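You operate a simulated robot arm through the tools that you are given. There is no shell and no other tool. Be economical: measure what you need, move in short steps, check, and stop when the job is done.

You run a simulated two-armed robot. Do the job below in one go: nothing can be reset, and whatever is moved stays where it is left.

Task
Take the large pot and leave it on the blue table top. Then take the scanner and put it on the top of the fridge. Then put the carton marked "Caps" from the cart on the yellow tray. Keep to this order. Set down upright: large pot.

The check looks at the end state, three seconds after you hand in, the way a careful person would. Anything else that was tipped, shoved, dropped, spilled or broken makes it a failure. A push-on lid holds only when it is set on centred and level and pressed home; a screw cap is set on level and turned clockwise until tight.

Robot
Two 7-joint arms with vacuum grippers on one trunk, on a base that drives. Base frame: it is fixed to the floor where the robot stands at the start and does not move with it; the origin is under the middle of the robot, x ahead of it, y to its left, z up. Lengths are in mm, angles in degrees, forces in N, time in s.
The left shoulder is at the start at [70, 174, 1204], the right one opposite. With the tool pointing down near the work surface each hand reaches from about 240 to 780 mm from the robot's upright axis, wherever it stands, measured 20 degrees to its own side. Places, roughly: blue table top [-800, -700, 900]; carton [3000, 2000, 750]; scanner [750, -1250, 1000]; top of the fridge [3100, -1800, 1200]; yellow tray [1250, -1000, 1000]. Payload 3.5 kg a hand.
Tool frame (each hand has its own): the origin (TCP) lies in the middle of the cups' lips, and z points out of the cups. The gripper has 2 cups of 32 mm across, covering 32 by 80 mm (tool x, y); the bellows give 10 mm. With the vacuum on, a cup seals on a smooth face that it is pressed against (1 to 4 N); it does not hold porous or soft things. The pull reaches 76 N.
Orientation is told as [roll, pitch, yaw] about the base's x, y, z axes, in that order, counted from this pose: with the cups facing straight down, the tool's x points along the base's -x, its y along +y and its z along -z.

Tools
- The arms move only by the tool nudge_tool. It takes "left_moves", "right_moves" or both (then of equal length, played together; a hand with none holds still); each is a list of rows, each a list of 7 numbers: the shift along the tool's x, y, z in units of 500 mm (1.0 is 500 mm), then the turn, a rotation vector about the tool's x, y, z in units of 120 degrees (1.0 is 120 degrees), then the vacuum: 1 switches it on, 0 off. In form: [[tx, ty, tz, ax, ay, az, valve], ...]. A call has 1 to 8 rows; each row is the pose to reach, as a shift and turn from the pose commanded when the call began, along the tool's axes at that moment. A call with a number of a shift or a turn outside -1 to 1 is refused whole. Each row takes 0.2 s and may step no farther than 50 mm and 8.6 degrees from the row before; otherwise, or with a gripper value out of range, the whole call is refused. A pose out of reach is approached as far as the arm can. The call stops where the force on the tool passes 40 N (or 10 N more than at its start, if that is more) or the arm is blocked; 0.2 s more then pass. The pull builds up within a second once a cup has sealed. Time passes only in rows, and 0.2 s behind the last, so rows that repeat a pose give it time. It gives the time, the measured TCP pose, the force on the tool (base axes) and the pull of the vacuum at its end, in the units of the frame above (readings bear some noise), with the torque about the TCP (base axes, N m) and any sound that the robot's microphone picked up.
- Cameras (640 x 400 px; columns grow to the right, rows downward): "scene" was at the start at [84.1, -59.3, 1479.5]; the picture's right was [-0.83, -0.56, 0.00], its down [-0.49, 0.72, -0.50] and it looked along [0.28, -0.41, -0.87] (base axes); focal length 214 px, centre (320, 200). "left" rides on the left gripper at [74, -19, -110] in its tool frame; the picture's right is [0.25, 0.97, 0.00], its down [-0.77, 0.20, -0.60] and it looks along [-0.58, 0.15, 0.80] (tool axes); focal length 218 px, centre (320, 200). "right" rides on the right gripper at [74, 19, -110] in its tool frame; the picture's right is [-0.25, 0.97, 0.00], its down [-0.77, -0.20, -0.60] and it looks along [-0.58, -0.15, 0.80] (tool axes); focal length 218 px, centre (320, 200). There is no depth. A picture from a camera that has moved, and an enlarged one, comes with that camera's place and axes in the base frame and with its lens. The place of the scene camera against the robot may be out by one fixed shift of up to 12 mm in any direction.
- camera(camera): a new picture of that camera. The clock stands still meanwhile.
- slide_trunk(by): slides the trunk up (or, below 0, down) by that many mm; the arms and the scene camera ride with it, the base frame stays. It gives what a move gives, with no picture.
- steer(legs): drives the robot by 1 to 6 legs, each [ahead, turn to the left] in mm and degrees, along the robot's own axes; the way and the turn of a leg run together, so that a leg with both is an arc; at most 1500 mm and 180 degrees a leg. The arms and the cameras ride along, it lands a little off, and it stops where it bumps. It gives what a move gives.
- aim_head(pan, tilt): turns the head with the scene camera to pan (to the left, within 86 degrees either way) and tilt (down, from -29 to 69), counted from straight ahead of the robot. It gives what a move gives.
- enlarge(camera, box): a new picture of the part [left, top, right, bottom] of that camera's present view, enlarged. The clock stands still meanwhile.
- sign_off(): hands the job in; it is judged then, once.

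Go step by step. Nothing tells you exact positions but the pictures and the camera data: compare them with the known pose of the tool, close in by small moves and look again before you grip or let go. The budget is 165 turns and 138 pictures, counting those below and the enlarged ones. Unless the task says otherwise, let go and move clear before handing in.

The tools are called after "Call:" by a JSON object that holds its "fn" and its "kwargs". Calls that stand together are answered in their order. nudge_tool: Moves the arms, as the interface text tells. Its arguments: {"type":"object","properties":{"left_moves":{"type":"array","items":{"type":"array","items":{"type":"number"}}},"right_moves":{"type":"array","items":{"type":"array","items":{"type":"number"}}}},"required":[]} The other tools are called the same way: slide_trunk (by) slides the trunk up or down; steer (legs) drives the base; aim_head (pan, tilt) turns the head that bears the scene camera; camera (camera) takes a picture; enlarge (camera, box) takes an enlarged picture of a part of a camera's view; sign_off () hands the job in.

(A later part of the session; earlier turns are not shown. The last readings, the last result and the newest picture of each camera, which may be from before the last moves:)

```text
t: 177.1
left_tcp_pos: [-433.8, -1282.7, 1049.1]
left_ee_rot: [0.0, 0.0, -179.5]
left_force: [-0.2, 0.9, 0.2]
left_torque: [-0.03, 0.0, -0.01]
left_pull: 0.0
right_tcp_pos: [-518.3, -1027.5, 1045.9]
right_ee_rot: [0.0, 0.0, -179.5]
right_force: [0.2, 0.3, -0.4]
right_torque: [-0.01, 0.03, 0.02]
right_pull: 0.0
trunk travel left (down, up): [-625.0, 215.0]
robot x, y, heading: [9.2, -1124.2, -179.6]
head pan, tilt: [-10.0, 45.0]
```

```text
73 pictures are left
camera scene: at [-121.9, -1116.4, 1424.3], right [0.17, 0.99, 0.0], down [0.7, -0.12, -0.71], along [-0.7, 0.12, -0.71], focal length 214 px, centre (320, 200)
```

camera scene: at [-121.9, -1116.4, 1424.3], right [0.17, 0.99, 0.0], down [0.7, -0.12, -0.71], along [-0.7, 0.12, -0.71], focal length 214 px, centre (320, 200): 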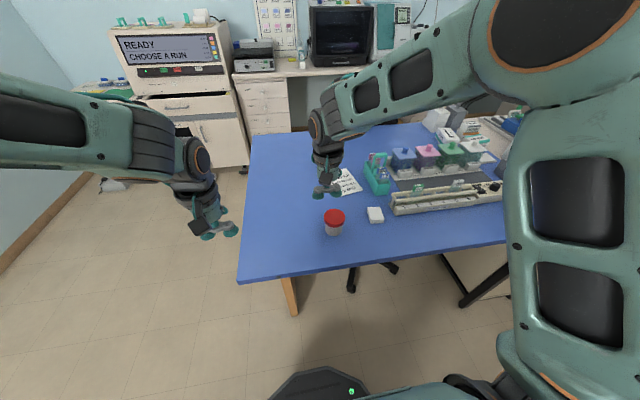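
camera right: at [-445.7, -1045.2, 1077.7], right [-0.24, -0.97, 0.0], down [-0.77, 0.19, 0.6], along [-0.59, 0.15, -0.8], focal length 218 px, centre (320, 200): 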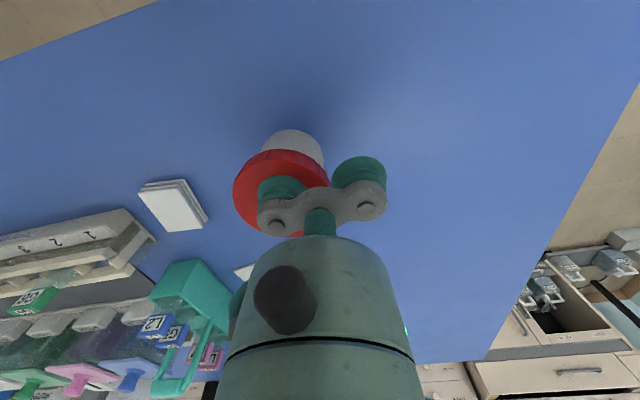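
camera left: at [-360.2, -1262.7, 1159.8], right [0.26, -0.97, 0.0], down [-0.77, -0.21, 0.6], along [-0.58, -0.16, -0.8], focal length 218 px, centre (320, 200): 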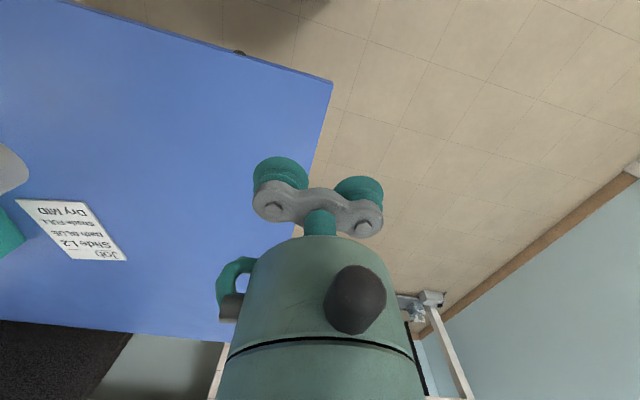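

The large pot is standing on the blue table. Now I tuck the hand, raise the trunk and drive round to the island's end for the scanner.

Call:
{"fn": "slide_trunk", "kwargs": {"by": 190}}

Call:
{"fn": "nudge_tool", "kwargs": {"right_moves": [[0.08, -0.04, 0, 0, 0, 0, 0], [0.16, -0.08, 0, 0, 0, 0, 0], [0.16, -0.14, 0, 0, 0, 0, 0]]}}

Call:
{"fn": "steer", "kwargs": {"legs": [[0, 90], [850, 0], [0, 90], [630, 0], [0, 90]]}}

Call:
{"fn": "aim_head", "kwargs": {"pan": -5, "tilt": 35}}

Call:
{"fn": "camera", "kwargs": {"camera": "scene"}}

```text
t: 179.2
left_tcp_pos: [-434.1, -1282.7, 1239.8]
left_ee_rot: [0.0, 0.1, -179.6]
left_force: [0.2, -0.3, -0.1]
left_torque: [0.05, -0.04, -0.02]
left_pull: 0.1
right_tcp_pos: [-520.3, -1026.5, 1235.7]
right_ee_rot: [-0.1, 0.0, -179.6]
right_force: [-0.4, 0.1, 0.1]
right_torque: [0.0, -0.02, 0.03]
right_pull: 0.1
trunk travel left (down, up): [-815.0, 25.0]
robot x, y, heading: [10.5, -1128.1, -179.5]
head pan, tilt: [-10.0, 45.0]
```

```text
t: 180.0
left_tcp_pos: [-436.6, -1281.8, 1238.6]
left_ee_rot: [0.0, 0.1, -179.6]
left_force: [0.0, -0.2, 0.0]
left_torque: [-0.01, -0.01, 0.02]
left_pull: 0.1
right_tcp_pos: [-441.6, -954.4, 1234.4]
right_ee_rot: [0.0, 0.1, -179.5]
right_force: [-0.6, 0.8, 1.0]
right_torque: [-0.05, 0.0, 0.03]
right_pull: 0.1
trunk travel left (down, up): [-815.0, 25.0]
robot x, y, heading: [12.9, -1124.5, -179.5]
head pan, tilt: [-10.0, 45.0]
```

```text
t: 199.2
left_tcp_pos: [526.6, -1497.8, 1238.5]
left_ee_rot: [0.0, 0.0, 94.2]
left_force: [-1.3, -0.3, 0.8]
left_torque: [-0.04, -0.01, 0.0]
left_pull: 0.2
right_tcp_pos: [851.1, -1470.7, 1235.7]
right_ee_rot: [0.0, 0.1, 94.2]
right_force: [0.1, -0.2, 0.0]
right_torque: [0.0, -0.01, 0.0]
right_pull: 0.1
trunk travel left (down, up): [-815.0, 25.0]
robot x, y, heading: [713.3, -1927.3, 94.5]
head pan, tilt: [-10.0, 45.0]
```

```text
t: 200.0
left_tcp_pos: [525.1, -1496.8, 1239.9]
left_ee_rot: [0.0, -0.1, 94.2]
left_force: [-0.2, -0.4, 0.1]
left_torque: [-0.01, -0.01, 0.04]
left_pull: 0.1
right_tcp_pos: [851.1, -1469.2, 1235.4]
right_ee_rot: [-0.2, 0.1, 94.2]
right_force: [-0.8, -0.6, 0.3]
right_torque: [0.0, 0.0, 0.0]
right_pull: 0.1
trunk travel left (down, up): [-815.0, 25.0]
robot x, y, heading: [710.8, -1930.9, 94.5]
head pan, tilt: [-5.0, 35.0]
```

```text
72 pictures are left
camera scene: at [705.3, -1796.9, 1629.0], right [1.0, -0.01, 0.0], down [-0.01, -0.57, -0.82], along [0.01, 0.82, -0.57], focal length 214 px, centre (320, 200)
```

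scene: 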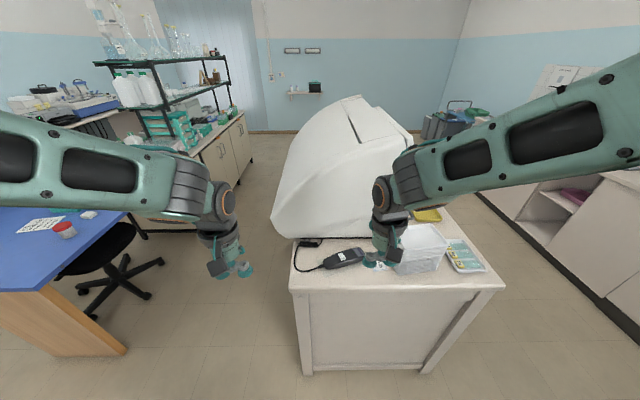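

Call:
{"fn": "enlarge", "kwargs": {"camera": "scene", "box": [280, 220, 400, 295]}}

Call:
{"fn": "camera", "kwargs": {"camera": "right"}}

Call:
{"fn": "camera", "kwargs": {"camera": "left"}}

```text
5.33 times, centred on (340, 258) of scene
camera zoom: at [705.3, -1796.9, 1629.0], right [1.0, -0.01, 0.0], down [-0.01, -0.57, -0.82], along [0.01, 0.82, -0.57], focal length 1144 px, centre (213, -107)
```

zoom: 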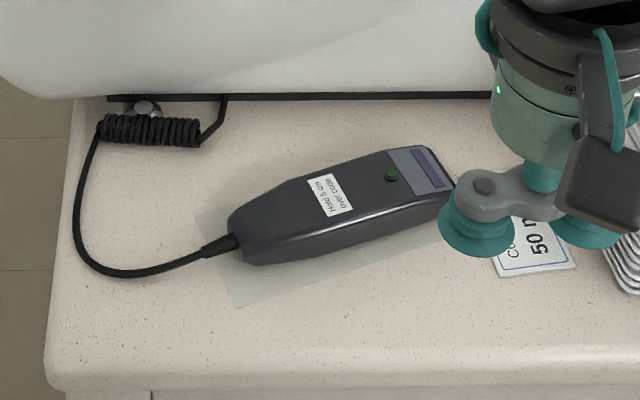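

```text
70 pictures are left
camera right: at [837.8, -1543.9, 1344.0], right [-0.98, 0.18, 0.0], down [0.14, 0.78, 0.6], along [0.11, 0.59, -0.8], focal length 218 px, centre (320, 200)
```

right: 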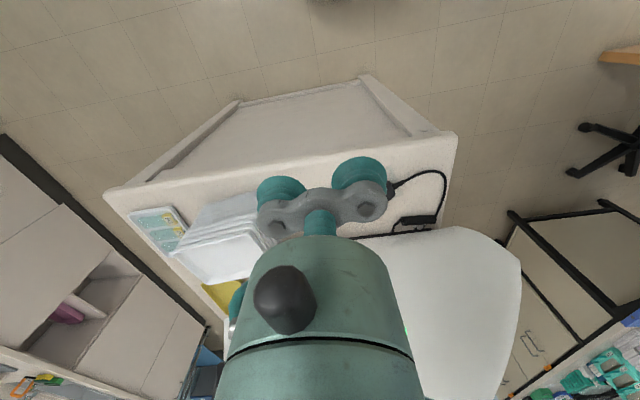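

```text
69 pictures are left
camera left: at [550.9, -1568.5, 1349.6], right [-0.95, -0.32, 0.0], down [-0.26, 0.75, 0.6], along [-0.2, 0.57, -0.8], focal length 218 px, centre (320, 200)
```

left: 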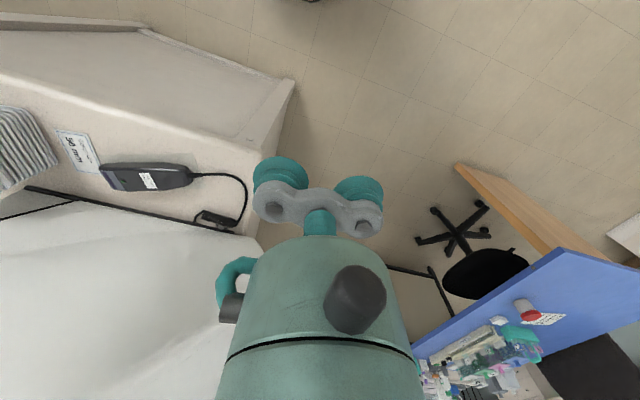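

The scanner lies on a thin clear sheet, and a coiled cord leads from it to the machine. I enlarge the cord's end.

Call:
{"fn": "enlarge", "kwargs": {"camera": "left", "box": [80, 140, 280, 260]}}

Call:
{"fn": "enlarge", "kwargs": {"camera": "scene", "box": [285, 225, 345, 265]}}

```text
3.20 times, centred on (180, 200) of left
camera zoom: at [550.9, -1568.5, 1349.6], right [-0.95, -0.32, 0.0], down [-0.26, 0.75, 0.6], along [-0.2, 0.57, -0.8], focal length 698 px, centre (768, 200)
```

zoom: 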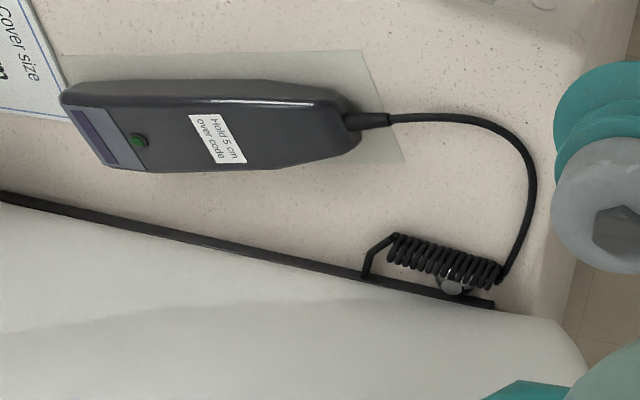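

```text
10.00 times, centred on (315, 245) of scene
camera zoom: at [705.3, -1796.9, 1629.0], right [1.0, -0.01, 0.0], down [-0.01, -0.57, -0.82], along [0.01, 0.82, -0.57], focal length 2145 px, centre (370, -250)
```

zoom: 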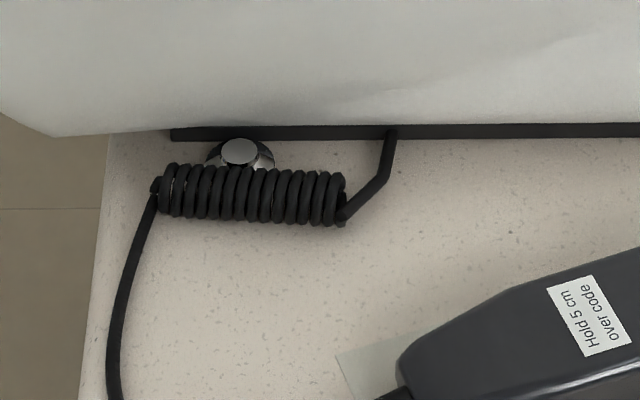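

The cord is a coiled one leading into the machine's base strip. I'll grip the scanner on its flat back, lift a little and watch how the cord behaves. First I bring the right hand above it, aligned with its axis.

Call:
{"fn": "slide_trunk", "kwargs": {"by": -125}}

Call:
{"fn": "nudge_tool", "kwargs": {"right_moves": [[-0.08, 0.02, 0, 0, 0, -0.06, 0], [-0.16, 0.04, 0, 0, 0, -0.115, 0], [-0.24, 0.06, 0, 0, 0, -0.115, 0], [-0.32, 0.08, 0, 0, 0, -0.115, 0], [-0.4, 0.1, 0, 0, 0, -0.115, 0], [-0.451, 0.109, 0, 0, 0, -0.115, 0], [-0.451, 0.109, 0, 0, 0, -0.115, 0]]}}

Call:
{"fn": "camera", "kwargs": {"camera": "right"}}

Call:
{"fn": "enlarge", "kwargs": {"camera": "scene", "box": [280, 160, 440, 260]}}

```text
t: 201.5
left_tcp_pos: [525.5, -1496.8, 1114.5]
left_ee_rot: [0.0, 0.0, 94.2]
left_force: [-0.3, 0.3, -0.9]
left_torque: [-0.05, 0.0, 0.0]
left_pull: 0.1
right_tcp_pos: [849.9, -1469.2, 1111.0]
right_ee_rot: [0.1, 0.0, 94.2]
right_force: [0.5, 0.1, -0.2]
right_torque: [0.02, 0.0, -0.01]
right_pull: 0.1
trunk travel left (down, up): [-690.0, 150.0]
robot x, y, heading: [708.0, -1932.9, 94.1]
head pan, tilt: [-5.0, 35.0]
```

```text
t: 203.1
left_tcp_pos: [525.6, -1497.9, 1115.1]
left_ee_rot: [0.0, 0.0, 94.1]
left_force: [-0.1, 0.2, 0.1]
left_torque: [0.02, -0.01, 0.01]
left_pull: 0.0
right_tcp_pos: [781.5, -1249.0, 1111.9]
right_ee_rot: [0.0, -0.1, 108.0]
right_force: [-0.2, 0.1, -0.1]
right_torque: [0.07, 0.0, -0.01]
right_pull: 0.1
trunk travel left (down, up): [-690.0, 150.0]
robot x, y, heading: [711.3, -1929.9, 94.1]
head pan, tilt: [-5.0, 35.0]
```

```text
66 pictures are left
camera right: at [785.5, -1324.1, 1221.1], right [-1.0, -0.06, 0.0], down [-0.05, 0.8, 0.6], along [-0.03, 0.6, -0.8], focal length 218 px, centre (320, 200)
```

right: 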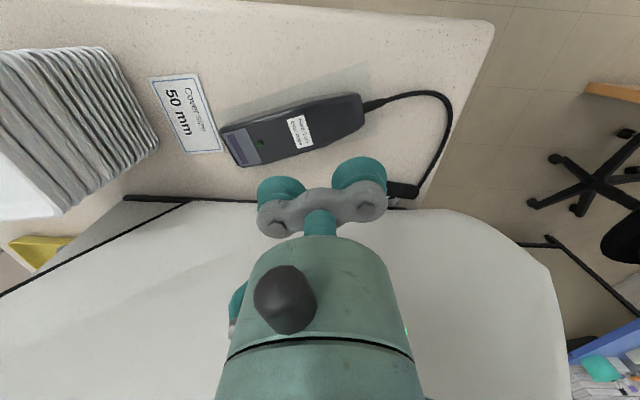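

```text
4.00 times, centred on (360, 210) of scene
camera zoom: at [705.6, -1797.6, 1504.2], right [1.0, -0.01, 0.0], down [-0.01, -0.57, -0.82], along [0.01, 0.82, -0.57], focal length 858 px, centre (160, 160)
```

zoom: 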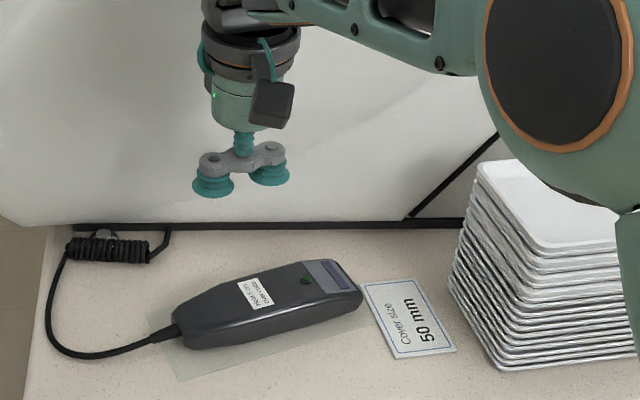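

I refine the alignment (scanner axis about 20° off x, grip centre near (799, -1243)) and come down to just above it.

Call:
{"fn": "nudge_tool", "kwargs": {"right_moves": [[0, -0.037, 0.08, 0, 0, -0.019, 0], [0, -0.037, 0.16, 0, 0, -0.019, 0], [0, -0.037, 0.22, 0, 0, -0.019, 0], [0, -0.037, 0.244, 0, 0, -0.019, 0], [0, -0.037, 0.244, 0, 0, -0.019, 0]]}}

Call:
{"fn": "camera", "kwargs": {"camera": "right"}}

Call:
{"fn": "enlarge", "kwargs": {"camera": "scene", "box": [300, 190, 400, 260]}}

```text
t: 204.3
left_tcp_pos: [525.0, -1497.1, 1113.2]
left_ee_rot: [0.1, 0.1, 94.2]
left_force: [0.2, -0.1, -0.3]
left_torque: [0.0, -0.02, -0.02]
left_pull: 0.1
right_tcp_pos: [797.8, -1243.2, 990.0]
right_ee_rot: [-0.1, 0.0, 110.3]
right_force: [0.7, 0.0, -0.2]
right_torque: [0.02, 0.01, 0.02]
right_pull: 0.0
trunk travel left (down, up): [-690.0, 150.0]
robot x, y, heading: [713.4, -1929.5, 94.0]
head pan, tilt: [-5.0, 35.0]
```

```text
64 pictures are left
camera right: at [805.3, -1318.7, 1097.8], right [-1.0, -0.1, 0.0], down [-0.08, 0.79, 0.6], along [-0.06, 0.6, -0.8], focal length 218 px, centre (320, 200)
```

right: 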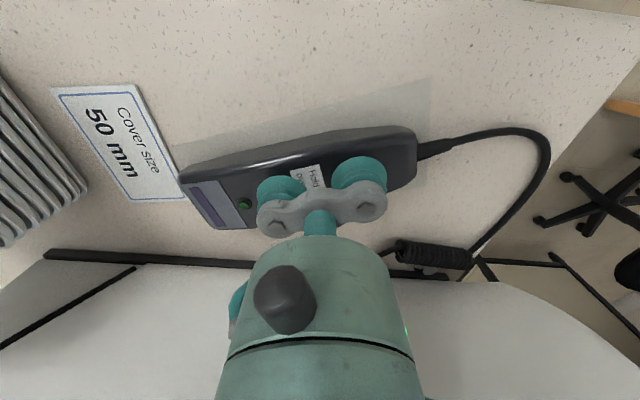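

```text
5.71 times, centred on (350, 225) of scene
camera zoom: at [705.1, -1797.3, 1504.1], right [1.0, -0.01, 0.0], down [-0.01, -0.57, -0.82], along [0.01, 0.82, -0.57], focal length 1226 px, centre (149, 57)
```

zoom: 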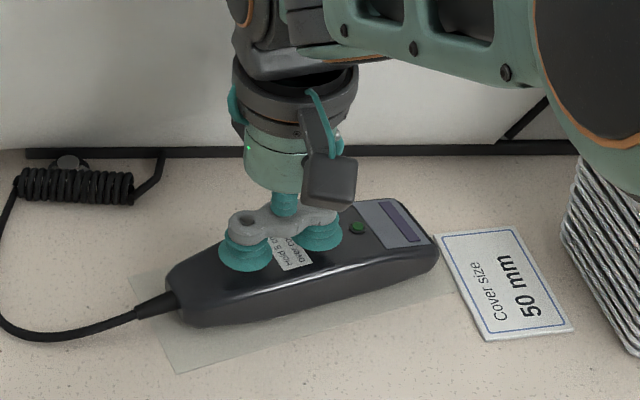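

The cups straddle the label nicely. I shift 5 mm toward the scanner's middle line and press on gently with the vacuum on.

Call:
{"fn": "nudge_tool", "kwargs": {"right_moves": [[-0.01, 0, 0, 0, 0, 0, 1], [-0.01, 0, 0.016, 0, 0, 0, 1], [-0.01, 0, 0.028, 0, 0, 0, 1], [-0.01, 0, 0.036, 0, 0, 0, 1], [-0.01, 0, 0.036, 0, 0, 0, 1]]}}

```text
t: 205.5
left_tcp_pos: [524.1, -1498.7, 1116.5]
left_ee_rot: [0.1, 0.0, 94.2]
left_force: [0.4, 0.2, -0.6]
left_torque: [0.01, -0.01, 0.0]
left_pull: 0.0
right_tcp_pos: [796.3, -1238.2, 973.4]
right_ee_rot: [-0.1, -0.1, 110.3]
right_force: [1.0, 3.8, 11.7]
right_torque: [0.08, -0.53, 0.13]
right_pull: 75.1
trunk travel left (down, up): [-690.0, 150.0]
robot x, y, heading: [710.2, -1928.4, 94.3]
head pan, tilt: [-5.0, 35.0]
```

Both cups hold (75 N). I lift slowly and watch force and cord.

Call:
{"fn": "nudge_tool", "kwargs": {"right_moves": [[0, 0, -0.012, 0, 0, 0, 1], [0, 0, -0.03, 0, 0, 0, 1], [0, 0, -0.06, 0, 0, 0, 1], [0, 0, -0.09, 0, 0, 0, 1], [0, 0, -0.09, 0, 0, 0, 1]]}}

Call:
{"fn": "enlarge", "kwargs": {"camera": "scene", "box": [280, 170, 400, 260]}}

```text
t: 206.7
left_tcp_pos: [526.4, -1497.9, 1113.8]
left_ee_rot: [-0.1, 0.0, 94.1]
left_force: [0.3, 0.6, -0.3]
left_torque: [-0.01, -0.03, 0.02]
left_pull: 0.0
right_tcp_pos: [797.1, -1239.6, 1016.6]
right_ee_rot: [0.0, 0.1, 110.3]
right_force: [0.1, 0.2, -1.6]
right_torque: [0.0, 0.06, 0.01]
right_pull: 75.2
trunk travel left (down, up): [-690.0, 150.0]
robot x, y, heading: [711.3, -1931.8, 94.3]
head pan, tilt: [-5.0, 35.0]
```

```text
4.44 times, centred on (340, 215) of scene
camera zoom: at [705.3, -1796.8, 1504.1], right [1.0, -0.01, 0.0], down [-0.01, -0.57, -0.82], along [0.01, 0.82, -0.57], focal length 953 px, centre (231, 133)
```

zoom: 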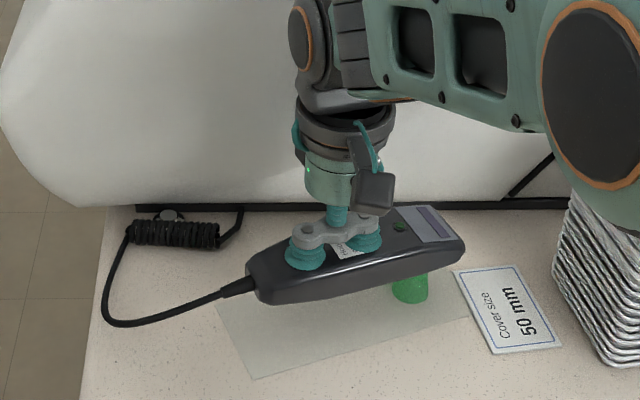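

The scanner is up, the clear sheet stays, and the cord's loop straightens. I lift farther and move toward me in small steps to see what the cord does.

Call:
{"fn": "nudge_tool", "kwargs": {"right_moves": [[0, 0, -0.04, 0, 0, 0, 1], [0, 0, -0.08, 0, 0, 0, 1], [0, 0, -0.12, 0, 0, 0, 1], [0, 0, -0.16, 0, 0, 0, 1], [0, 0, -0.16, 0, 0, 0, 1]]}}

Call:
{"fn": "enlarge", "kwargs": {"camera": "scene", "box": [280, 150, 420, 260]}}

```text
t: 207.9
left_tcp_pos: [525.9, -1496.1, 1114.6]
left_ee_rot: [0.0, 0.1, 94.2]
left_force: [0.0, 0.3, 0.2]
left_torque: [-0.01, -0.01, -0.01]
left_pull: 0.0
right_tcp_pos: [795.9, -1237.6, 1096.1]
right_ee_rot: [0.0, 0.1, 110.3]
right_force: [-0.4, 0.8, -2.0]
right_torque: [0.02, 0.02, -0.03]
right_pull: 76.0
trunk travel left (down, up): [-690.0, 150.0]
robot x, y, heading: [713.5, -1931.3, 93.9]
head pan, tilt: [-5.0, 35.0]
```

```text
3.64 times, centred on (350, 205) of scene
camera zoom: at [705.3, -1796.4, 1504.0], right [1.0, -0.01, 0.0], down [-0.01, -0.57, -0.82], along [0.01, 0.82, -0.57], focal length 780 px, centre (211, 182)
```

zoom: 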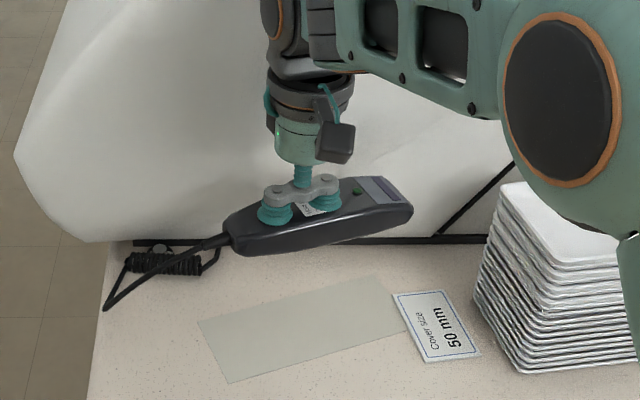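

The cord follows with almost no force. I draw the scanner toward me and watch the force as the cord pays out.

Call:
{"fn": "nudge_tool", "kwargs": {"right_moves": [[0.08, 0, 0, 0, 0, 0, 1], [0.16, 0, 0, 0, 0, 0, 1], [0.24, 0, 0, 0, 0, 0, 1], [0.32, 0, 0, 0, 0, 0, 1], [0.32, 0, 0, 0, 0, 0, 1]]}}

Call:
{"fn": "camera", "kwargs": {"camera": "scene"}}

```text
t: 209.1
left_tcp_pos: [525.5, -1496.7, 1114.2]
left_ee_rot: [-0.1, 0.1, 94.1]
left_force: [-0.1, 0.3, -0.3]
left_torque: [-0.02, 0.03, -0.01]
left_pull: 0.1
right_tcp_pos: [850.4, -1386.0, 1095.1]
right_ee_rot: [0.0, 0.1, 110.3]
right_force: [0.2, 0.7, -1.9]
right_torque: [-0.02, 0.01, 0.0]
right_pull: 75.2
trunk travel left (down, up): [-690.0, 150.0]
robot x, y, heading: [710.5, -1931.3, 94.2]
head pan, tilt: [-5.0, 35.0]
```

```text
60 pictures are left
camera scene: at [704.9, -1795.5, 1503.9], right [1.0, -0.01, 0.0], down [-0.01, -0.57, -0.82], along [0.01, 0.82, -0.57], focal length 214 px, centre (320, 200)
```

scene: 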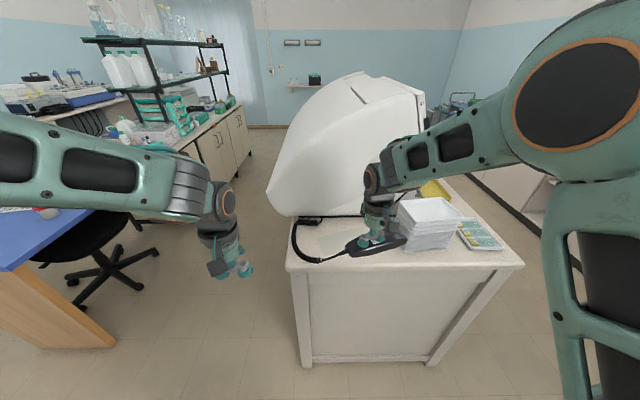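

Call:
{"fn": "nudge_tool", "kwargs": {"right_moves": [[0.07, 0.025, -0.01, 0, 0, 0, 1], [0.14, 0.051, -0.02, 0, 0, 0, 1], [0.21, 0.077, -0.03, 0, 0, 0, 1], [0.28, 0.103, -0.04, 0, 0, 0, 1], [0.28, 0.103, -0.04, 0, 0, 0, 1]]}}

Call:
{"fn": "camera", "kwargs": {"camera": "scene"}}

```text
t: 210.3
left_tcp_pos: [525.8, -1495.3, 1114.6]
left_ee_rot: [0.0, 0.1, 94.2]
left_force: [-0.1, 0.6, -0.2]
left_torque: [-0.01, 0.0, 0.0]
left_pull: 0.0
right_tcp_pos: [851.2, -1537.3, 1113.4]
right_ee_rot: [0.0, 0.1, 110.3]
right_force: [-0.1, 0.3, -1.9]
right_torque: [-0.01, 0.02, 0.0]
right_pull: 75.7
trunk travel left (down, up): [-690.0, 150.0]
robot x, y, heading: [711.5, -1931.6, 94.4]
head pan, tilt: [-5.0, 35.0]
```

```text
59 pictures are left
camera scene: at [705.6, -1795.2, 1503.9], right [1.0, -0.01, 0.0], down [-0.01, -0.57, -0.82], along [0.01, 0.82, -0.57], focal length 214 px, centre (320, 200)
```

scene: 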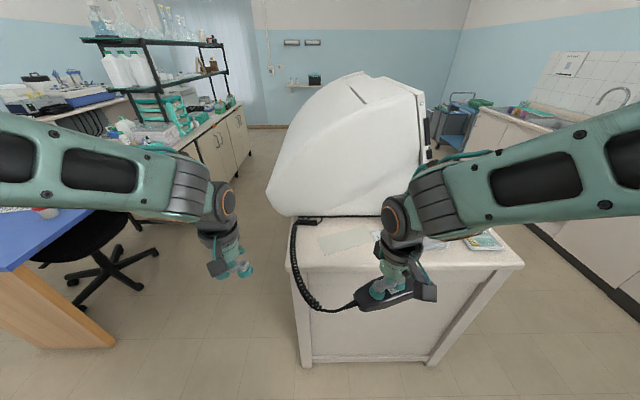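

The coil unrolls along the cord without any pull so far. I back up a little to test how the cord behaves farther out.

Call:
{"fn": "steer", "kwargs": {"legs": [[-300, 0]]}}

Call:
{"fn": "camera", "kwargs": {"camera": "scene"}}

```text
t: 212.4
left_tcp_pos: [546.5, -1797.6, 1114.2]
left_ee_rot: [0.0, 0.0, 94.5]
left_force: [-0.8, -0.1, 0.4]
left_torque: [-0.01, -0.03, 0.0]
left_pull: 0.1
right_tcp_pos: [870.5, -1836.5, 1114.5]
right_ee_rot: [0.0, 0.1, 110.5]
right_force: [-0.2, 0.1, -2.6]
right_torque: [-0.05, 0.03, -0.01]
right_pull: 75.5
trunk travel left (down, up): [-690.0, 150.0]
robot x, y, heading: [736.4, -2233.1, 94.6]
head pan, tilt: [-5.0, 35.0]
```

```text
58 pictures are left
camera scene: at [727.3, -2095.4, 1503.9], right [1.0, -0.01, 0.0], down [-0.01, -0.57, -0.82], along [0.01, 0.82, -0.57], focal length 214 px, centre (320, 200)
```

scene: 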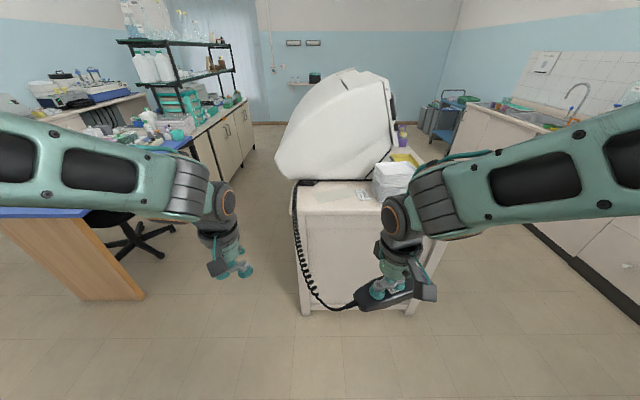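

Call:
{"fn": "enlarge", "kwargs": {"camera": "scene", "box": [280, 170, 380, 310]}}

Call:
{"fn": "camera", "kwargs": {"camera": "left"}}

```text
2.86 times, centred on (330, 240) of scene
camera zoom: at [727.3, -2095.4, 1503.9], right [1.0, -0.01, 0.0], down [-0.01, -0.57, -0.82], along [0.01, 0.82, -0.57], focal length 613 px, centre (291, 86)
```

zoom: 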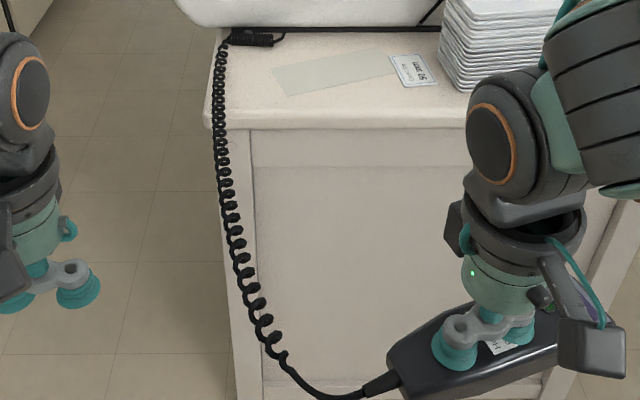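

```text
56 pictures are left
camera left: at [571.8, -1868.0, 1224.3], right [-0.94, -0.33, 0.0], down [-0.26, 0.75, 0.6], along [-0.2, 0.57, -0.8], focal length 218 px, centre (320, 200)
```

left: 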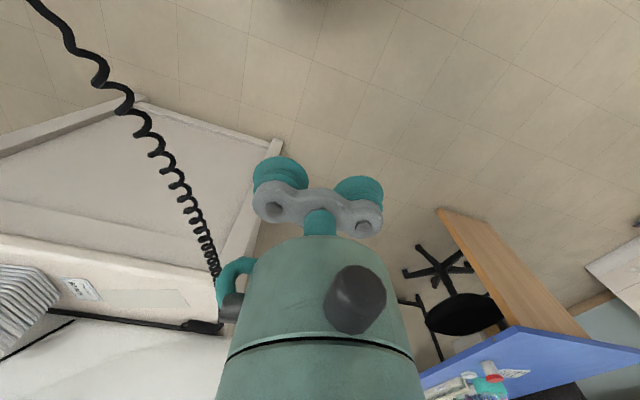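

Call:
{"fn": "enlarge", "kwargs": {"camera": "scene", "box": [284, 168, 334, 200]}}

Call:
{"fn": "enlarge", "kwargs": {"camera": "left", "box": [120, 240, 250, 340]}}

```text
12.50 times, centred on (309, 184) of scene
camera zoom: at [727.3, -2095.4, 1503.9], right [1.0, -0.01, 0.0], down [-0.01, -0.57, -0.82], along [0.01, 0.82, -0.57], focal length 2681 px, centre (458, 400)
```

zoom: 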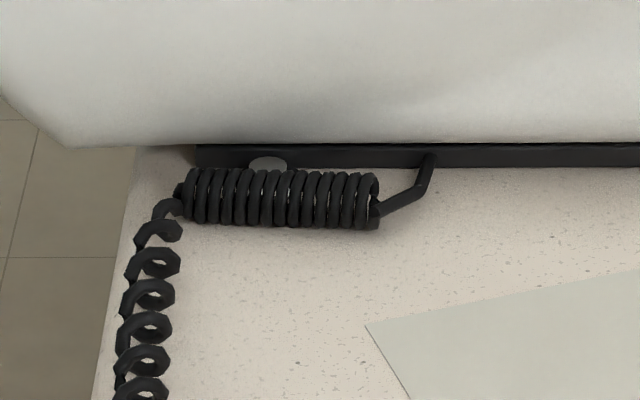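

```text
4.00 times, centred on (185, 290) of left
camera zoom: at [571.8, -1868.0, 1224.3], right [-0.94, -0.33, 0.0], down [-0.26, 0.75, 0.6], along [-0.2, 0.57, -0.8], focal length 873 px, centre (860, -160)
```

zoom: 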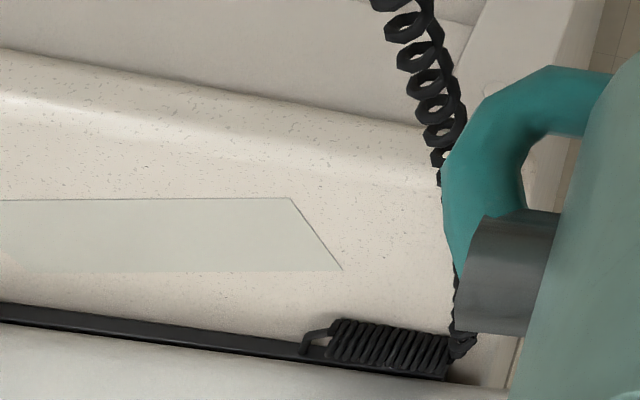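

I raise the scanner high and carry it along the free floor toward the fridge, in stages, checking cord and force.

Call:
{"fn": "slide_trunk", "kwargs": {"by": 145}}

Call:
{"fn": "nudge_tool", "kwargs": {"right_moves": [[0, 0, -0.08, 0, 0, 0, 1], [0, 0, -0.16, 0, 0, 0, 1], [0, 0, -0.2, 0, 0, 0, 1]]}}

Call:
{"fn": "steer", "kwargs": {"legs": [[0, -91], [700, 0]]}}

Call:
{"fn": "aim_head", "kwargs": {"pan": 80, "tilt": 35}}

Call:
{"fn": "camera", "kwargs": {"camera": "scene"}}

```text
t: 214.1
left_tcp_pos: [545.5, -1797.6, 1259.1]
left_ee_rot: [0.0, 0.1, 94.5]
left_force: [0.3, -0.6, -0.3]
left_torque: [-0.02, -0.01, -0.01]
left_pull: 0.0
right_tcp_pos: [871.1, -1838.8, 1259.2]
right_ee_rot: [-0.1, 0.0, 110.5]
right_force: [0.2, -0.4, -2.4]
right_torque: [0.0, 0.07, 0.01]
right_pull: 75.8
trunk travel left (down, up): [-835.0, 5.0]
robot x, y, heading: [736.8, -2231.0, 94.4]
head pan, tilt: [-5.0, 35.0]
```

```text
t: 214.9
left_tcp_pos: [543.6, -1797.7, 1259.5]
left_ee_rot: [-0.1, 0.1, 94.5]
left_force: [-0.8, 0.6, -0.1]
left_torque: [-0.02, -0.01, -0.02]
left_pull: 0.0
right_tcp_pos: [869.3, -1837.3, 1359.6]
right_ee_rot: [-0.1, 0.1, 110.4]
right_force: [0.6, -0.3, -1.5]
right_torque: [-0.03, 0.01, 0.0]
right_pull: 75.6
trunk travel left (down, up): [-835.0, 5.0]
robot x, y, heading: [736.6, -2231.5, 94.3]
head pan, tilt: [-5.0, 35.0]
```

```text
t: 222.5
left_tcp_pos: [1859.8, -1986.0, 1259.4]
left_ee_rot: [0.0, 0.0, 4.9]
left_force: [-0.4, 0.1, 0.8]
left_torque: [0.01, 0.01, -0.02]
left_pull: 0.1
right_tcp_pos: [1822.8, -2312.5, 1360.0]
right_ee_rot: [-0.1, 0.0, 20.9]
right_force: [0.3, -0.9, -1.4]
right_torque: [0.0, 0.01, 0.01]
right_pull: 75.6
trunk travel left (down, up): [-835.0, 5.0]
robot x, y, heading: [1429.0, -2179.0, 4.9]
head pan, tilt: [-5.0, 35.0]
```

```text
t: 224.1
left_tcp_pos: [1862.4, -1985.0, 1258.9]
left_ee_rot: [0.0, 0.0, 4.8]
left_force: [-0.4, -0.4, 0.8]
left_torque: [0.04, 0.01, 0.01]
left_pull: 0.0
right_tcp_pos: [1823.5, -2311.4, 1359.7]
right_ee_rot: [0.0, 0.0, 20.9]
right_force: [0.3, -0.5, -2.0]
right_torque: [0.04, 0.0, 0.01]
right_pull: 75.1
trunk travel left (down, up): [-835.0, 5.0]
robot x, y, heading: [1428.4, -2177.8, 4.6]
head pan, tilt: [80.0, 35.0]
```

```text
53 pictures are left
camera scene: at [1483.7, -2088.8, 1649.1], right [1.0, -0.09, 0.0], down [-0.05, -0.57, -0.82], along [0.07, 0.82, -0.57], focal length 214 px, centre (320, 200)
```

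scene: 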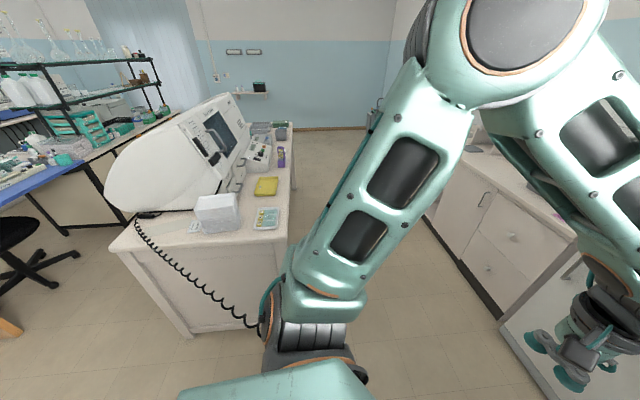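

No pull from the cord even at this distance. I raise the left hand too and drive on toward the fridge, stopping short to look.

Call:
{"fn": "nudge_tool", "kwargs": {"left_moves": [[0, 0, -0.08, 0, 0, 0, 0], [0, 0, -0.16, 0, 0, 0, 0], [0, 0, -0.24, 0, 0, 0, 0]]}}

Call:
{"fn": "steer", "kwargs": {"legs": [[0, 16.6], [750, 0], [0, -21.3]]}}

Call:
{"fn": "aim_head", "kwargs": {"pan": 0, "tilt": 25}}

Call:
{"fn": "camera", "kwargs": {"camera": "scene"}}

Call:
{"fn": "camera", "kwargs": {"camera": "right"}}

```text
t: 224.9
left_tcp_pos: [1860.2, -1983.4, 1383.5]
left_ee_rot: [0.1, 0.1, 5.0]
left_force: [-0.3, -1.0, -0.1]
left_torque: [-0.02, -0.03, 0.0]
left_pull: 0.1
right_tcp_pos: [1822.7, -2311.0, 1359.9]
right_ee_rot: [0.0, 0.0, 20.9]
right_force: [0.0, -0.2, -2.1]
right_torque: [0.02, 0.02, 0.03]
right_pull: 75.4
trunk travel left (down, up): [-835.0, 5.0]
robot x, y, heading: [1427.9, -2179.0, 4.8]
head pan, tilt: [80.0, 35.0]
```

```text
t: 231.1
left_tcp_pos: [2586.9, -1754.0, 1384.3]
left_ee_rot: [0.0, 0.0, -0.8]
left_force: [-0.1, 0.5, -0.4]
left_torque: [0.0, -0.04, -0.02]
left_pull: 0.1
right_tcp_pos: [2520.2, -2075.7, 1360.1]
right_ee_rot: [-0.2, -0.1, 15.3]
right_force: [-0.6, 0.4, -1.4]
right_torque: [0.06, 0.0, -0.02]
right_pull: 75.2
trunk travel left (down, up): [-835.0, 5.0]
robot x, y, heading: [2137.6, -1903.7, -1.0]
head pan, tilt: [80.0, 35.0]
```

```text
t: 232.7
left_tcp_pos: [2588.6, -1754.1, 1382.6]
left_ee_rot: [0.0, 0.1, -0.8]
left_force: [0.0, -0.3, -0.4]
left_torque: [0.01, 0.01, 0.0]
left_pull: 0.1
right_tcp_pos: [2521.0, -2077.3, 1360.0]
right_ee_rot: [0.0, 0.1, 15.3]
right_force: [-0.5, -0.4, -2.3]
right_torque: [0.03, 0.01, -0.01]
right_pull: 75.7
trunk travel left (down, up): [-835.0, 5.0]
robot x, y, heading: [2141.7, -1907.5, -0.8]
head pan, tilt: [0.0, 25.0]
```

```text
52 pictures are left
camera scene: at [2280.5, -1910.0, 1664.8], right [-0.01, -1.0, 0.0], down [-0.42, 0.01, -0.91], along [0.91, -0.01, -0.42], focal length 214 px, centre (320, 200)
```

scene: 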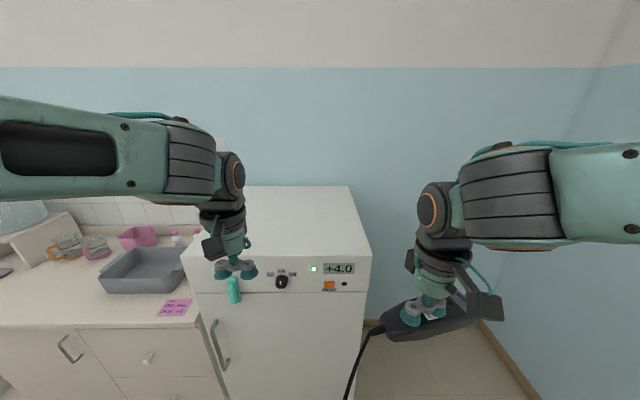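

```text
51 pictures are left
camera right: at [2445.3, -2077.8, 1468.1], right [-0.01, 1.0, 0.0], down [0.8, 0.01, 0.6], along [0.6, 0.01, -0.8], focal length 218 px, centre (320, 200)
```

right: 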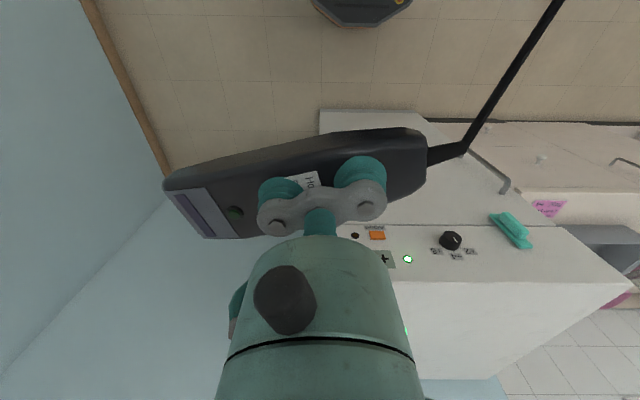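

The fridge's top is free. I check the cord's state, then move in closer.

Call:
{"fn": "steer", "kwargs": {"legs": [[0, 20], [290, 0], [0, -20]]}}

Call:
{"fn": "aim_head", "kwargs": {"pan": 0, "tilt": 45}}

Call:
{"fn": "camera", "kwargs": {"camera": "scene"}}

Call:
{"fn": "aim_head", "kwargs": {"pan": -80, "tilt": 45}}

Call:
{"fn": "camera", "kwargs": {"camera": "scene"}}

```text
t: 236.8
left_tcp_pos: [2868.3, -1669.6, 1382.9]
left_ee_rot: [0.0, 0.0, -1.9]
left_force: [0.1, -0.1, 1.1]
left_torque: [0.03, 0.0, 0.02]
left_pull: 0.1
right_tcp_pos: [2793.9, -1990.3, 1360.8]
right_ee_rot: [-0.1, 0.0, 14.2]
right_force: [0.2, 0.4, -2.2]
right_torque: [0.03, 0.02, 0.0]
right_pull: 75.9
trunk travel left (down, up): [-835.0, 5.0]
robot x, y, heading: [2417.2, -1811.5, -1.7]
head pan, tilt: [0.0, 25.0]
```

```text
t: 237.7
left_tcp_pos: [2868.2, -1670.6, 1383.7]
left_ee_rot: [-0.1, 0.0, -1.8]
left_force: [-0.2, 0.6, 0.2]
left_torque: [0.04, 0.0, 0.02]
left_pull: 0.0
right_tcp_pos: [2794.8, -1991.3, 1359.3]
right_ee_rot: [0.0, 0.0, 14.2]
right_force: [-0.3, -0.8, -2.3]
right_torque: [0.03, 0.0, -0.01]
right_pull: 75.7
trunk travel left (down, up): [-835.0, 5.0]
robot x, y, heading: [2419.2, -1812.9, -1.9]
head pan, tilt: [0.0, 45.0]
```

```text
50 pictures are left
camera scene: at [2547.4, -1819.8, 1634.4], right [-0.03, -1.0, 0.0], down [-0.71, 0.02, -0.71], along [0.71, -0.02, -0.71], focal length 214 px, centre (320, 200)
```

scene: 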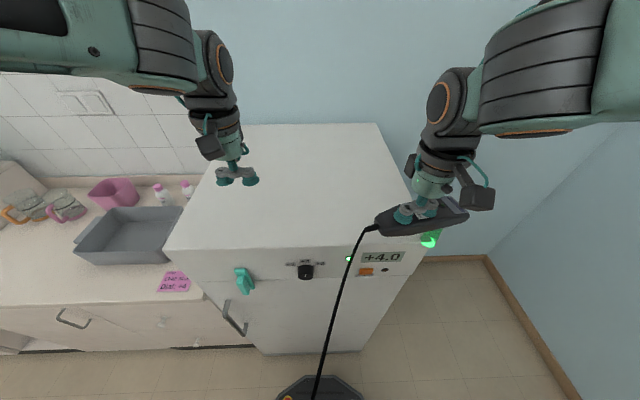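

```text
t: 239.2
left_tcp_pos: [2869.6, -1671.1, 1383.4]
left_ee_rot: [0.1, 0.2, -1.9]
left_force: [-0.3, -0.2, -0.2]
left_torque: [-0.02, 0.02, 0.0]
left_pull: 0.0
right_tcp_pos: [2794.9, -1990.9, 1359.0]
right_ee_rot: [0.0, -0.1, 14.1]
right_force: [1.0, -0.3, -1.7]
right_torque: [0.06, 0.05, -0.01]
right_pull: 75.6
trunk travel left (down, up): [-835.0, 5.0]
robot x, y, heading: [2421.6, -1813.9, -1.9]
head pan, tilt: [-80.0, 45.0]
```

```text
49 pictures are left
camera scene: at [2477.9, -1896.9, 1634.3], right [-0.99, -0.14, 0.0], down [-0.1, 0.7, -0.71], along [0.1, -0.7, -0.71], focal length 214 px, centre (320, 200)
```

scene: 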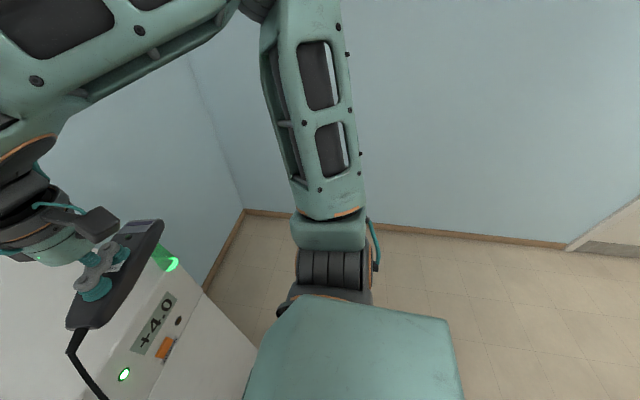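

The cord follows freely without force. I move the scanner over the fridge top's front part, with the left hand moving aside.

Call:
{"fn": "nudge_tool", "kwargs": {"right_moves": [[-0.076, 0.036, 0, 0, 0, 0, 1], [-0.152, 0.072, 0, 0, 0, 0, 1], [-0.228, 0.108, 0, 0, 0, 0, 1], [-0.304, 0.144, 0, 0, 0, 0, 1], [-0.38, 0.18, 0, 0, 0, 0, 1], [-0.457, 0.216, 0, 0, 0, 0, 1], [-0.457, 0.216, 0, 0, 0, 0, 1]], "left_moves": [[0.02, 0.04, 0, 0, 0, 0, 0], [0.04, 0.08, 0, 0, 0, 0, 0], [0.08, 0.12, 0, 0, 0, 0, 0], [0.12, 0.16, 0, 0, 0, 0, 0], [0.12, 0.2, 0, 0, 0, 0, 0], [0.12, 0.2, 0, 0, 0, 0, 0], [0.12, 0.2, 0, 0, 0, 0, 0]]}}

Call:
{"fn": "aim_head", "kwargs": {"pan": 0, "tilt": 40}}

Call:
{"fn": "camera", "kwargs": {"camera": "scene"}}

Call:
{"fn": "camera", "kwargs": {"camera": "left"}}

```text
t: 240.8
left_tcp_pos: [2807.9, -1568.7, 1385.2]
left_ee_rot: [0.1, -0.2, -1.9]
left_force: [-0.7, -0.1, 0.5]
left_torque: [0.01, 0.0, 0.01]
left_pull: 0.0
right_tcp_pos: [2981.9, -1831.0, 1361.4]
right_ee_rot: [-0.1, -0.1, 14.2]
right_force: [-18.2, 4.6, -4.3]
right_torque: [0.18, 0.38, -0.34]
right_pull: 75.5
trunk travel left (down, up): [-835.0, 5.0]
robot x, y, heading: [2416.9, -1809.7, -1.8]
head pan, tilt: [-80.0, 45.0]
```

```text
t: 242.3
left_tcp_pos: [2808.2, -1568.1, 1384.3]
left_ee_rot: [-0.1, 0.0, -1.9]
left_force: [-0.2, -0.2, -0.1]
left_torque: [-0.02, -0.03, 0.04]
left_pull: 0.2
right_tcp_pos: [2983.8, -1830.0, 1361.1]
right_ee_rot: [-0.2, -0.1, 14.1]
right_force: [-17.6, 4.0, -5.2]
right_torque: [0.2, 0.4, -0.41]
right_pull: 76.2
trunk travel left (down, up): [-835.0, 5.0]
robot x, y, heading: [2420.8, -1810.9, -2.1]
head pan, tilt: [0.0, 40.0]
```

```text
48 pictures are left
camera scene: at [2545.8, -1817.5, 1642.0], right [-0.03, -1.0, 0.0], down [-0.64, 0.02, -0.77], along [0.77, -0.03, -0.64], focal length 214 px, centre (320, 200)
```

scene: 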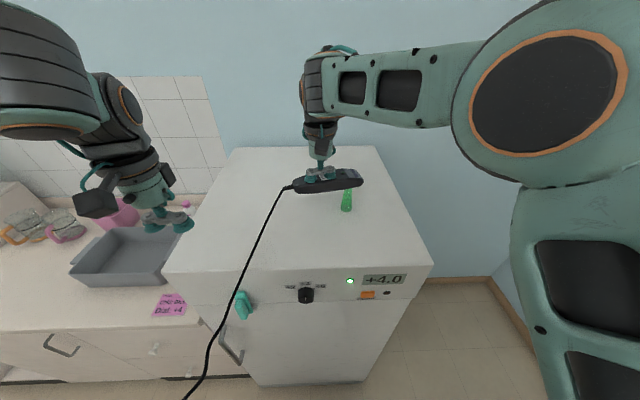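

```text
47 pictures are left
camera left: at [2735.0, -1584.7, 1494.5], right [-0.22, 0.98, 0.0], down [0.78, 0.18, 0.61], along [0.59, 0.13, -0.8], focal length 218 px, centre (320, 200)
```

left: 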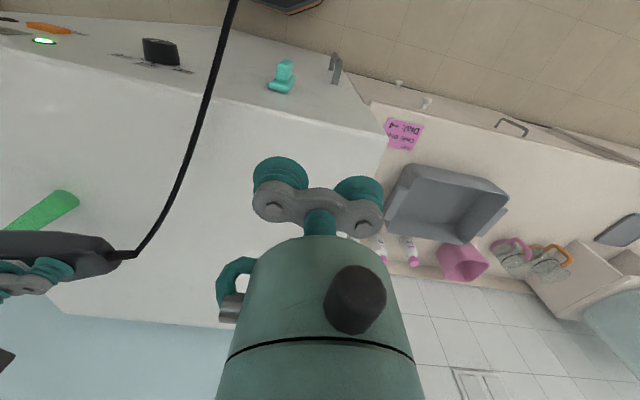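

The cord pulled taut at the far position (18 N), so the scanner must sit nearer, at the front edge of the fridge top. I back off toward (2890, -1650) and move the left hand clear.

Call:
{"fn": "nudge_tool", "kwargs": {"right_moves": [[0.089, 0.022, 0, 0, 0, 0, 1], [0.178, 0.045, 0, 0, 0, 0, 1], [0.16, 0.12, 0, 0, 0, 0, 1], [0.14, 0.2, 0, 0, 0, 0, 1], [0.12, 0.28, 0, 0, 0, 0, 1], [0.1, 0.35, 0, 0, 0, 0, 1], [0.09, 0.396, 0, 0, 0, 0, 1], [0.09, 0.396, 0, 0, 0, 0, 1]], "left_moves": [[0.02, 0.06, 0, 0, 0, 0, 0], [0.04, 0.12, 0, 0, 0, 0, 0], [0.06, 0.18, 0, 0, 0, 0, 0], [0.08, 0.24, 0, 0, 0, 0, 0], [0.08, 0.3, 0, 0, 0, 0, 0], [0.08, 0.36, 0, 0, 0, 0, 0], [0.08, 0.4, 0, 0, 0, 0, 0], [0.08, 0.4, 0, 0, 0, 0, 0]]}}

Call:
{"fn": "camera", "kwargs": {"camera": "scene"}}

Call:
{"fn": "camera", "kwargs": {"camera": "right"}}

```text
t: 244.3
left_tcp_pos: [2853.0, -1382.0, 1363.5]
left_ee_rot: [0.1, 0.0, -1.8]
left_force: [0.6, 0.3, 0.5]
left_torque: [-0.01, -0.01, 0.01]
left_pull: 0.1
left hand out of reach, approached as far as the arm can: row 3, 4, 5, 6, 7, 8
right_tcp_pos: [2906.9, -1698.2, 1392.4]
right_ee_rot: [4.6, -1.4, 11.5]
right_force: [0.3, 0.2, -1.5]
right_torque: [0.06, 0.03, -0.02]
right_pull: 75.4
right hand out of reach, approached as far as the arm can: row 6, 7, 8
trunk travel left (down, up): [-835.0, 5.0]
robot x, y, heading: [2419.8, -1809.1, -2.0]
head pan, tilt: [0.0, 40.0]
stopped in row 8 (right hand): the arm was blocked; the commanded pose is now the measured one
```

```text
46 pictures are left
camera scene: at [2551.2, -1819.9, 1641.5], right [-0.03, -1.0, 0.0], down [-0.64, 0.02, -0.77], along [0.77, -0.03, -0.64], focal length 214 px, centre (320, 200)
```

scene: 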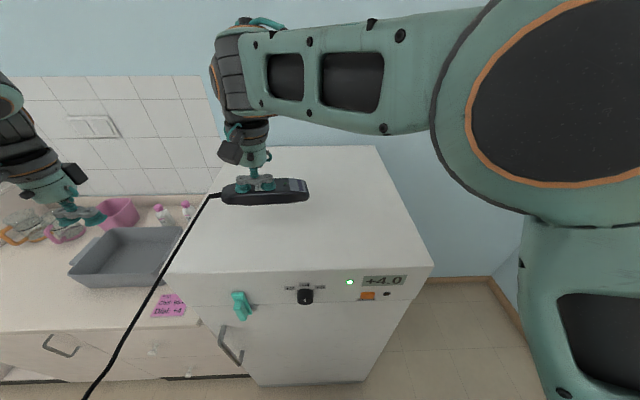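

```text
45 pictures are left
camera right: at [2830.7, -1702.8, 1500.8], right [0.05, 1.0, 0.08], down [0.79, -0.09, 0.61], along [0.61, 0.03, -0.79], focal length 218 px, centre (320, 200)
```

right: 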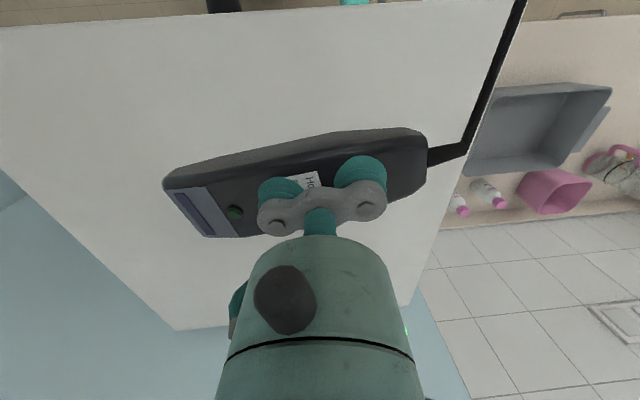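

The right arm is at its reach limit up here, but the cord is slack at this spot. I level the tool and lower, which eases reach.

Call:
{"fn": "nudge_tool", "kwargs": {"right_moves": [[0.01, 0, 0.06, 0.02, 0.006, 0, 1], [0.02, 0, 0.12, 0.038, 0.012, 0, 1], [0.02, 0, 0.18, 0.038, 0.012, 0, 1], [0.02, 0, 0.22, 0.038, 0.012, 0, 1], [0.02, 0, 0.22, 0.038, 0.012, 0, 1]]}}

Call:
{"fn": "enlarge", "kwargs": {"camera": "scene", "box": [140, 120, 340, 290]}}

```text
t: 245.7
left_tcp_pos: [2852.6, -1381.9, 1364.2]
left_ee_rot: [0.0, 0.2, -2.0]
left_force: [1.0, 0.5, -0.6]
left_torque: [-0.01, -0.01, -0.02]
left_pull: 0.0
right_tcp_pos: [2917.0, -1710.5, 1318.5]
right_ee_rot: [4.5, -1.6, 8.6]
right_force: [-0.9, 0.7, -1.6]
right_torque: [0.04, 0.01, -0.04]
right_pull: 75.6
trunk travel left (down, up): [-835.0, 5.0]
robot x, y, heading: [2425.6, -1808.0, -2.0]
head pan, tilt: [0.0, 40.0]
stopped in row 5 (right hand): the arm was blocked; the commanded pose is now the measured one
```

```text
2.35 times, centred on (240, 205) of scene
camera zoom: at [2551.4, -1819.6, 1641.5], right [-0.03, -1.0, 0.0], down [-0.64, 0.02, -0.77], along [0.77, -0.03, -0.64], focal length 505 px, centre (508, 188)
```

zoom: 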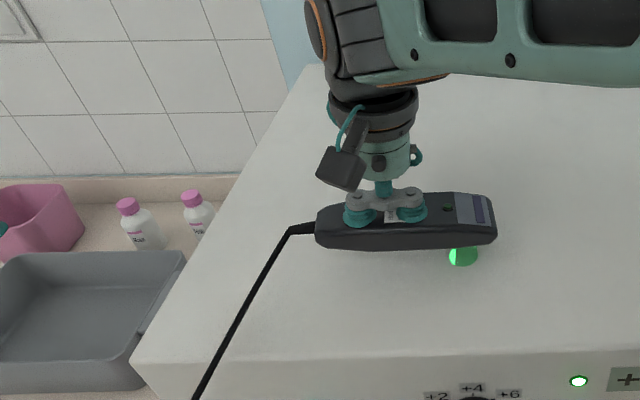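

The arm is at a joint limit there. I bring the hand back into a comfortable place and level it, then turn the robot left so the same spot is easier to reach.

Call:
{"fn": "nudge_tool", "kwargs": {"right_moves": [[0.02, -0.07, -0.03, 0, 0, 0, 1], [0.05, -0.15, -0.07, 0.01, 0.004, 0, 1], [0.08, -0.22, -0.1, 0.025, 0.008, 0, 1], [0.104, -0.288, -0.1, 0.038, 0.013, 0, 1], [0.104, -0.288, -0.1, 0.038, 0.013, 0, 1]]}}

```text
t: 246.9
left_tcp_pos: [2853.9, -1383.0, 1363.0]
left_ee_rot: [0.0, 0.2, -1.9]
left_force: [-0.3, -0.9, 0.7]
left_torque: [-0.01, -0.03, 0.02]
left_pull: 0.0
right_tcp_pos: [2885.2, -1865.1, 1355.5]
right_ee_rot: [-0.4, -0.1, 8.9]
right_force: [-0.1, 0.4, -1.9]
right_torque: [0.02, 0.03, 0.0]
right_pull: 76.0
trunk travel left (down, up): [-835.0, 5.0]
robot x, y, heading: [2418.8, -1814.3, -1.8]
head pan, tilt: [0.0, 40.0]
```

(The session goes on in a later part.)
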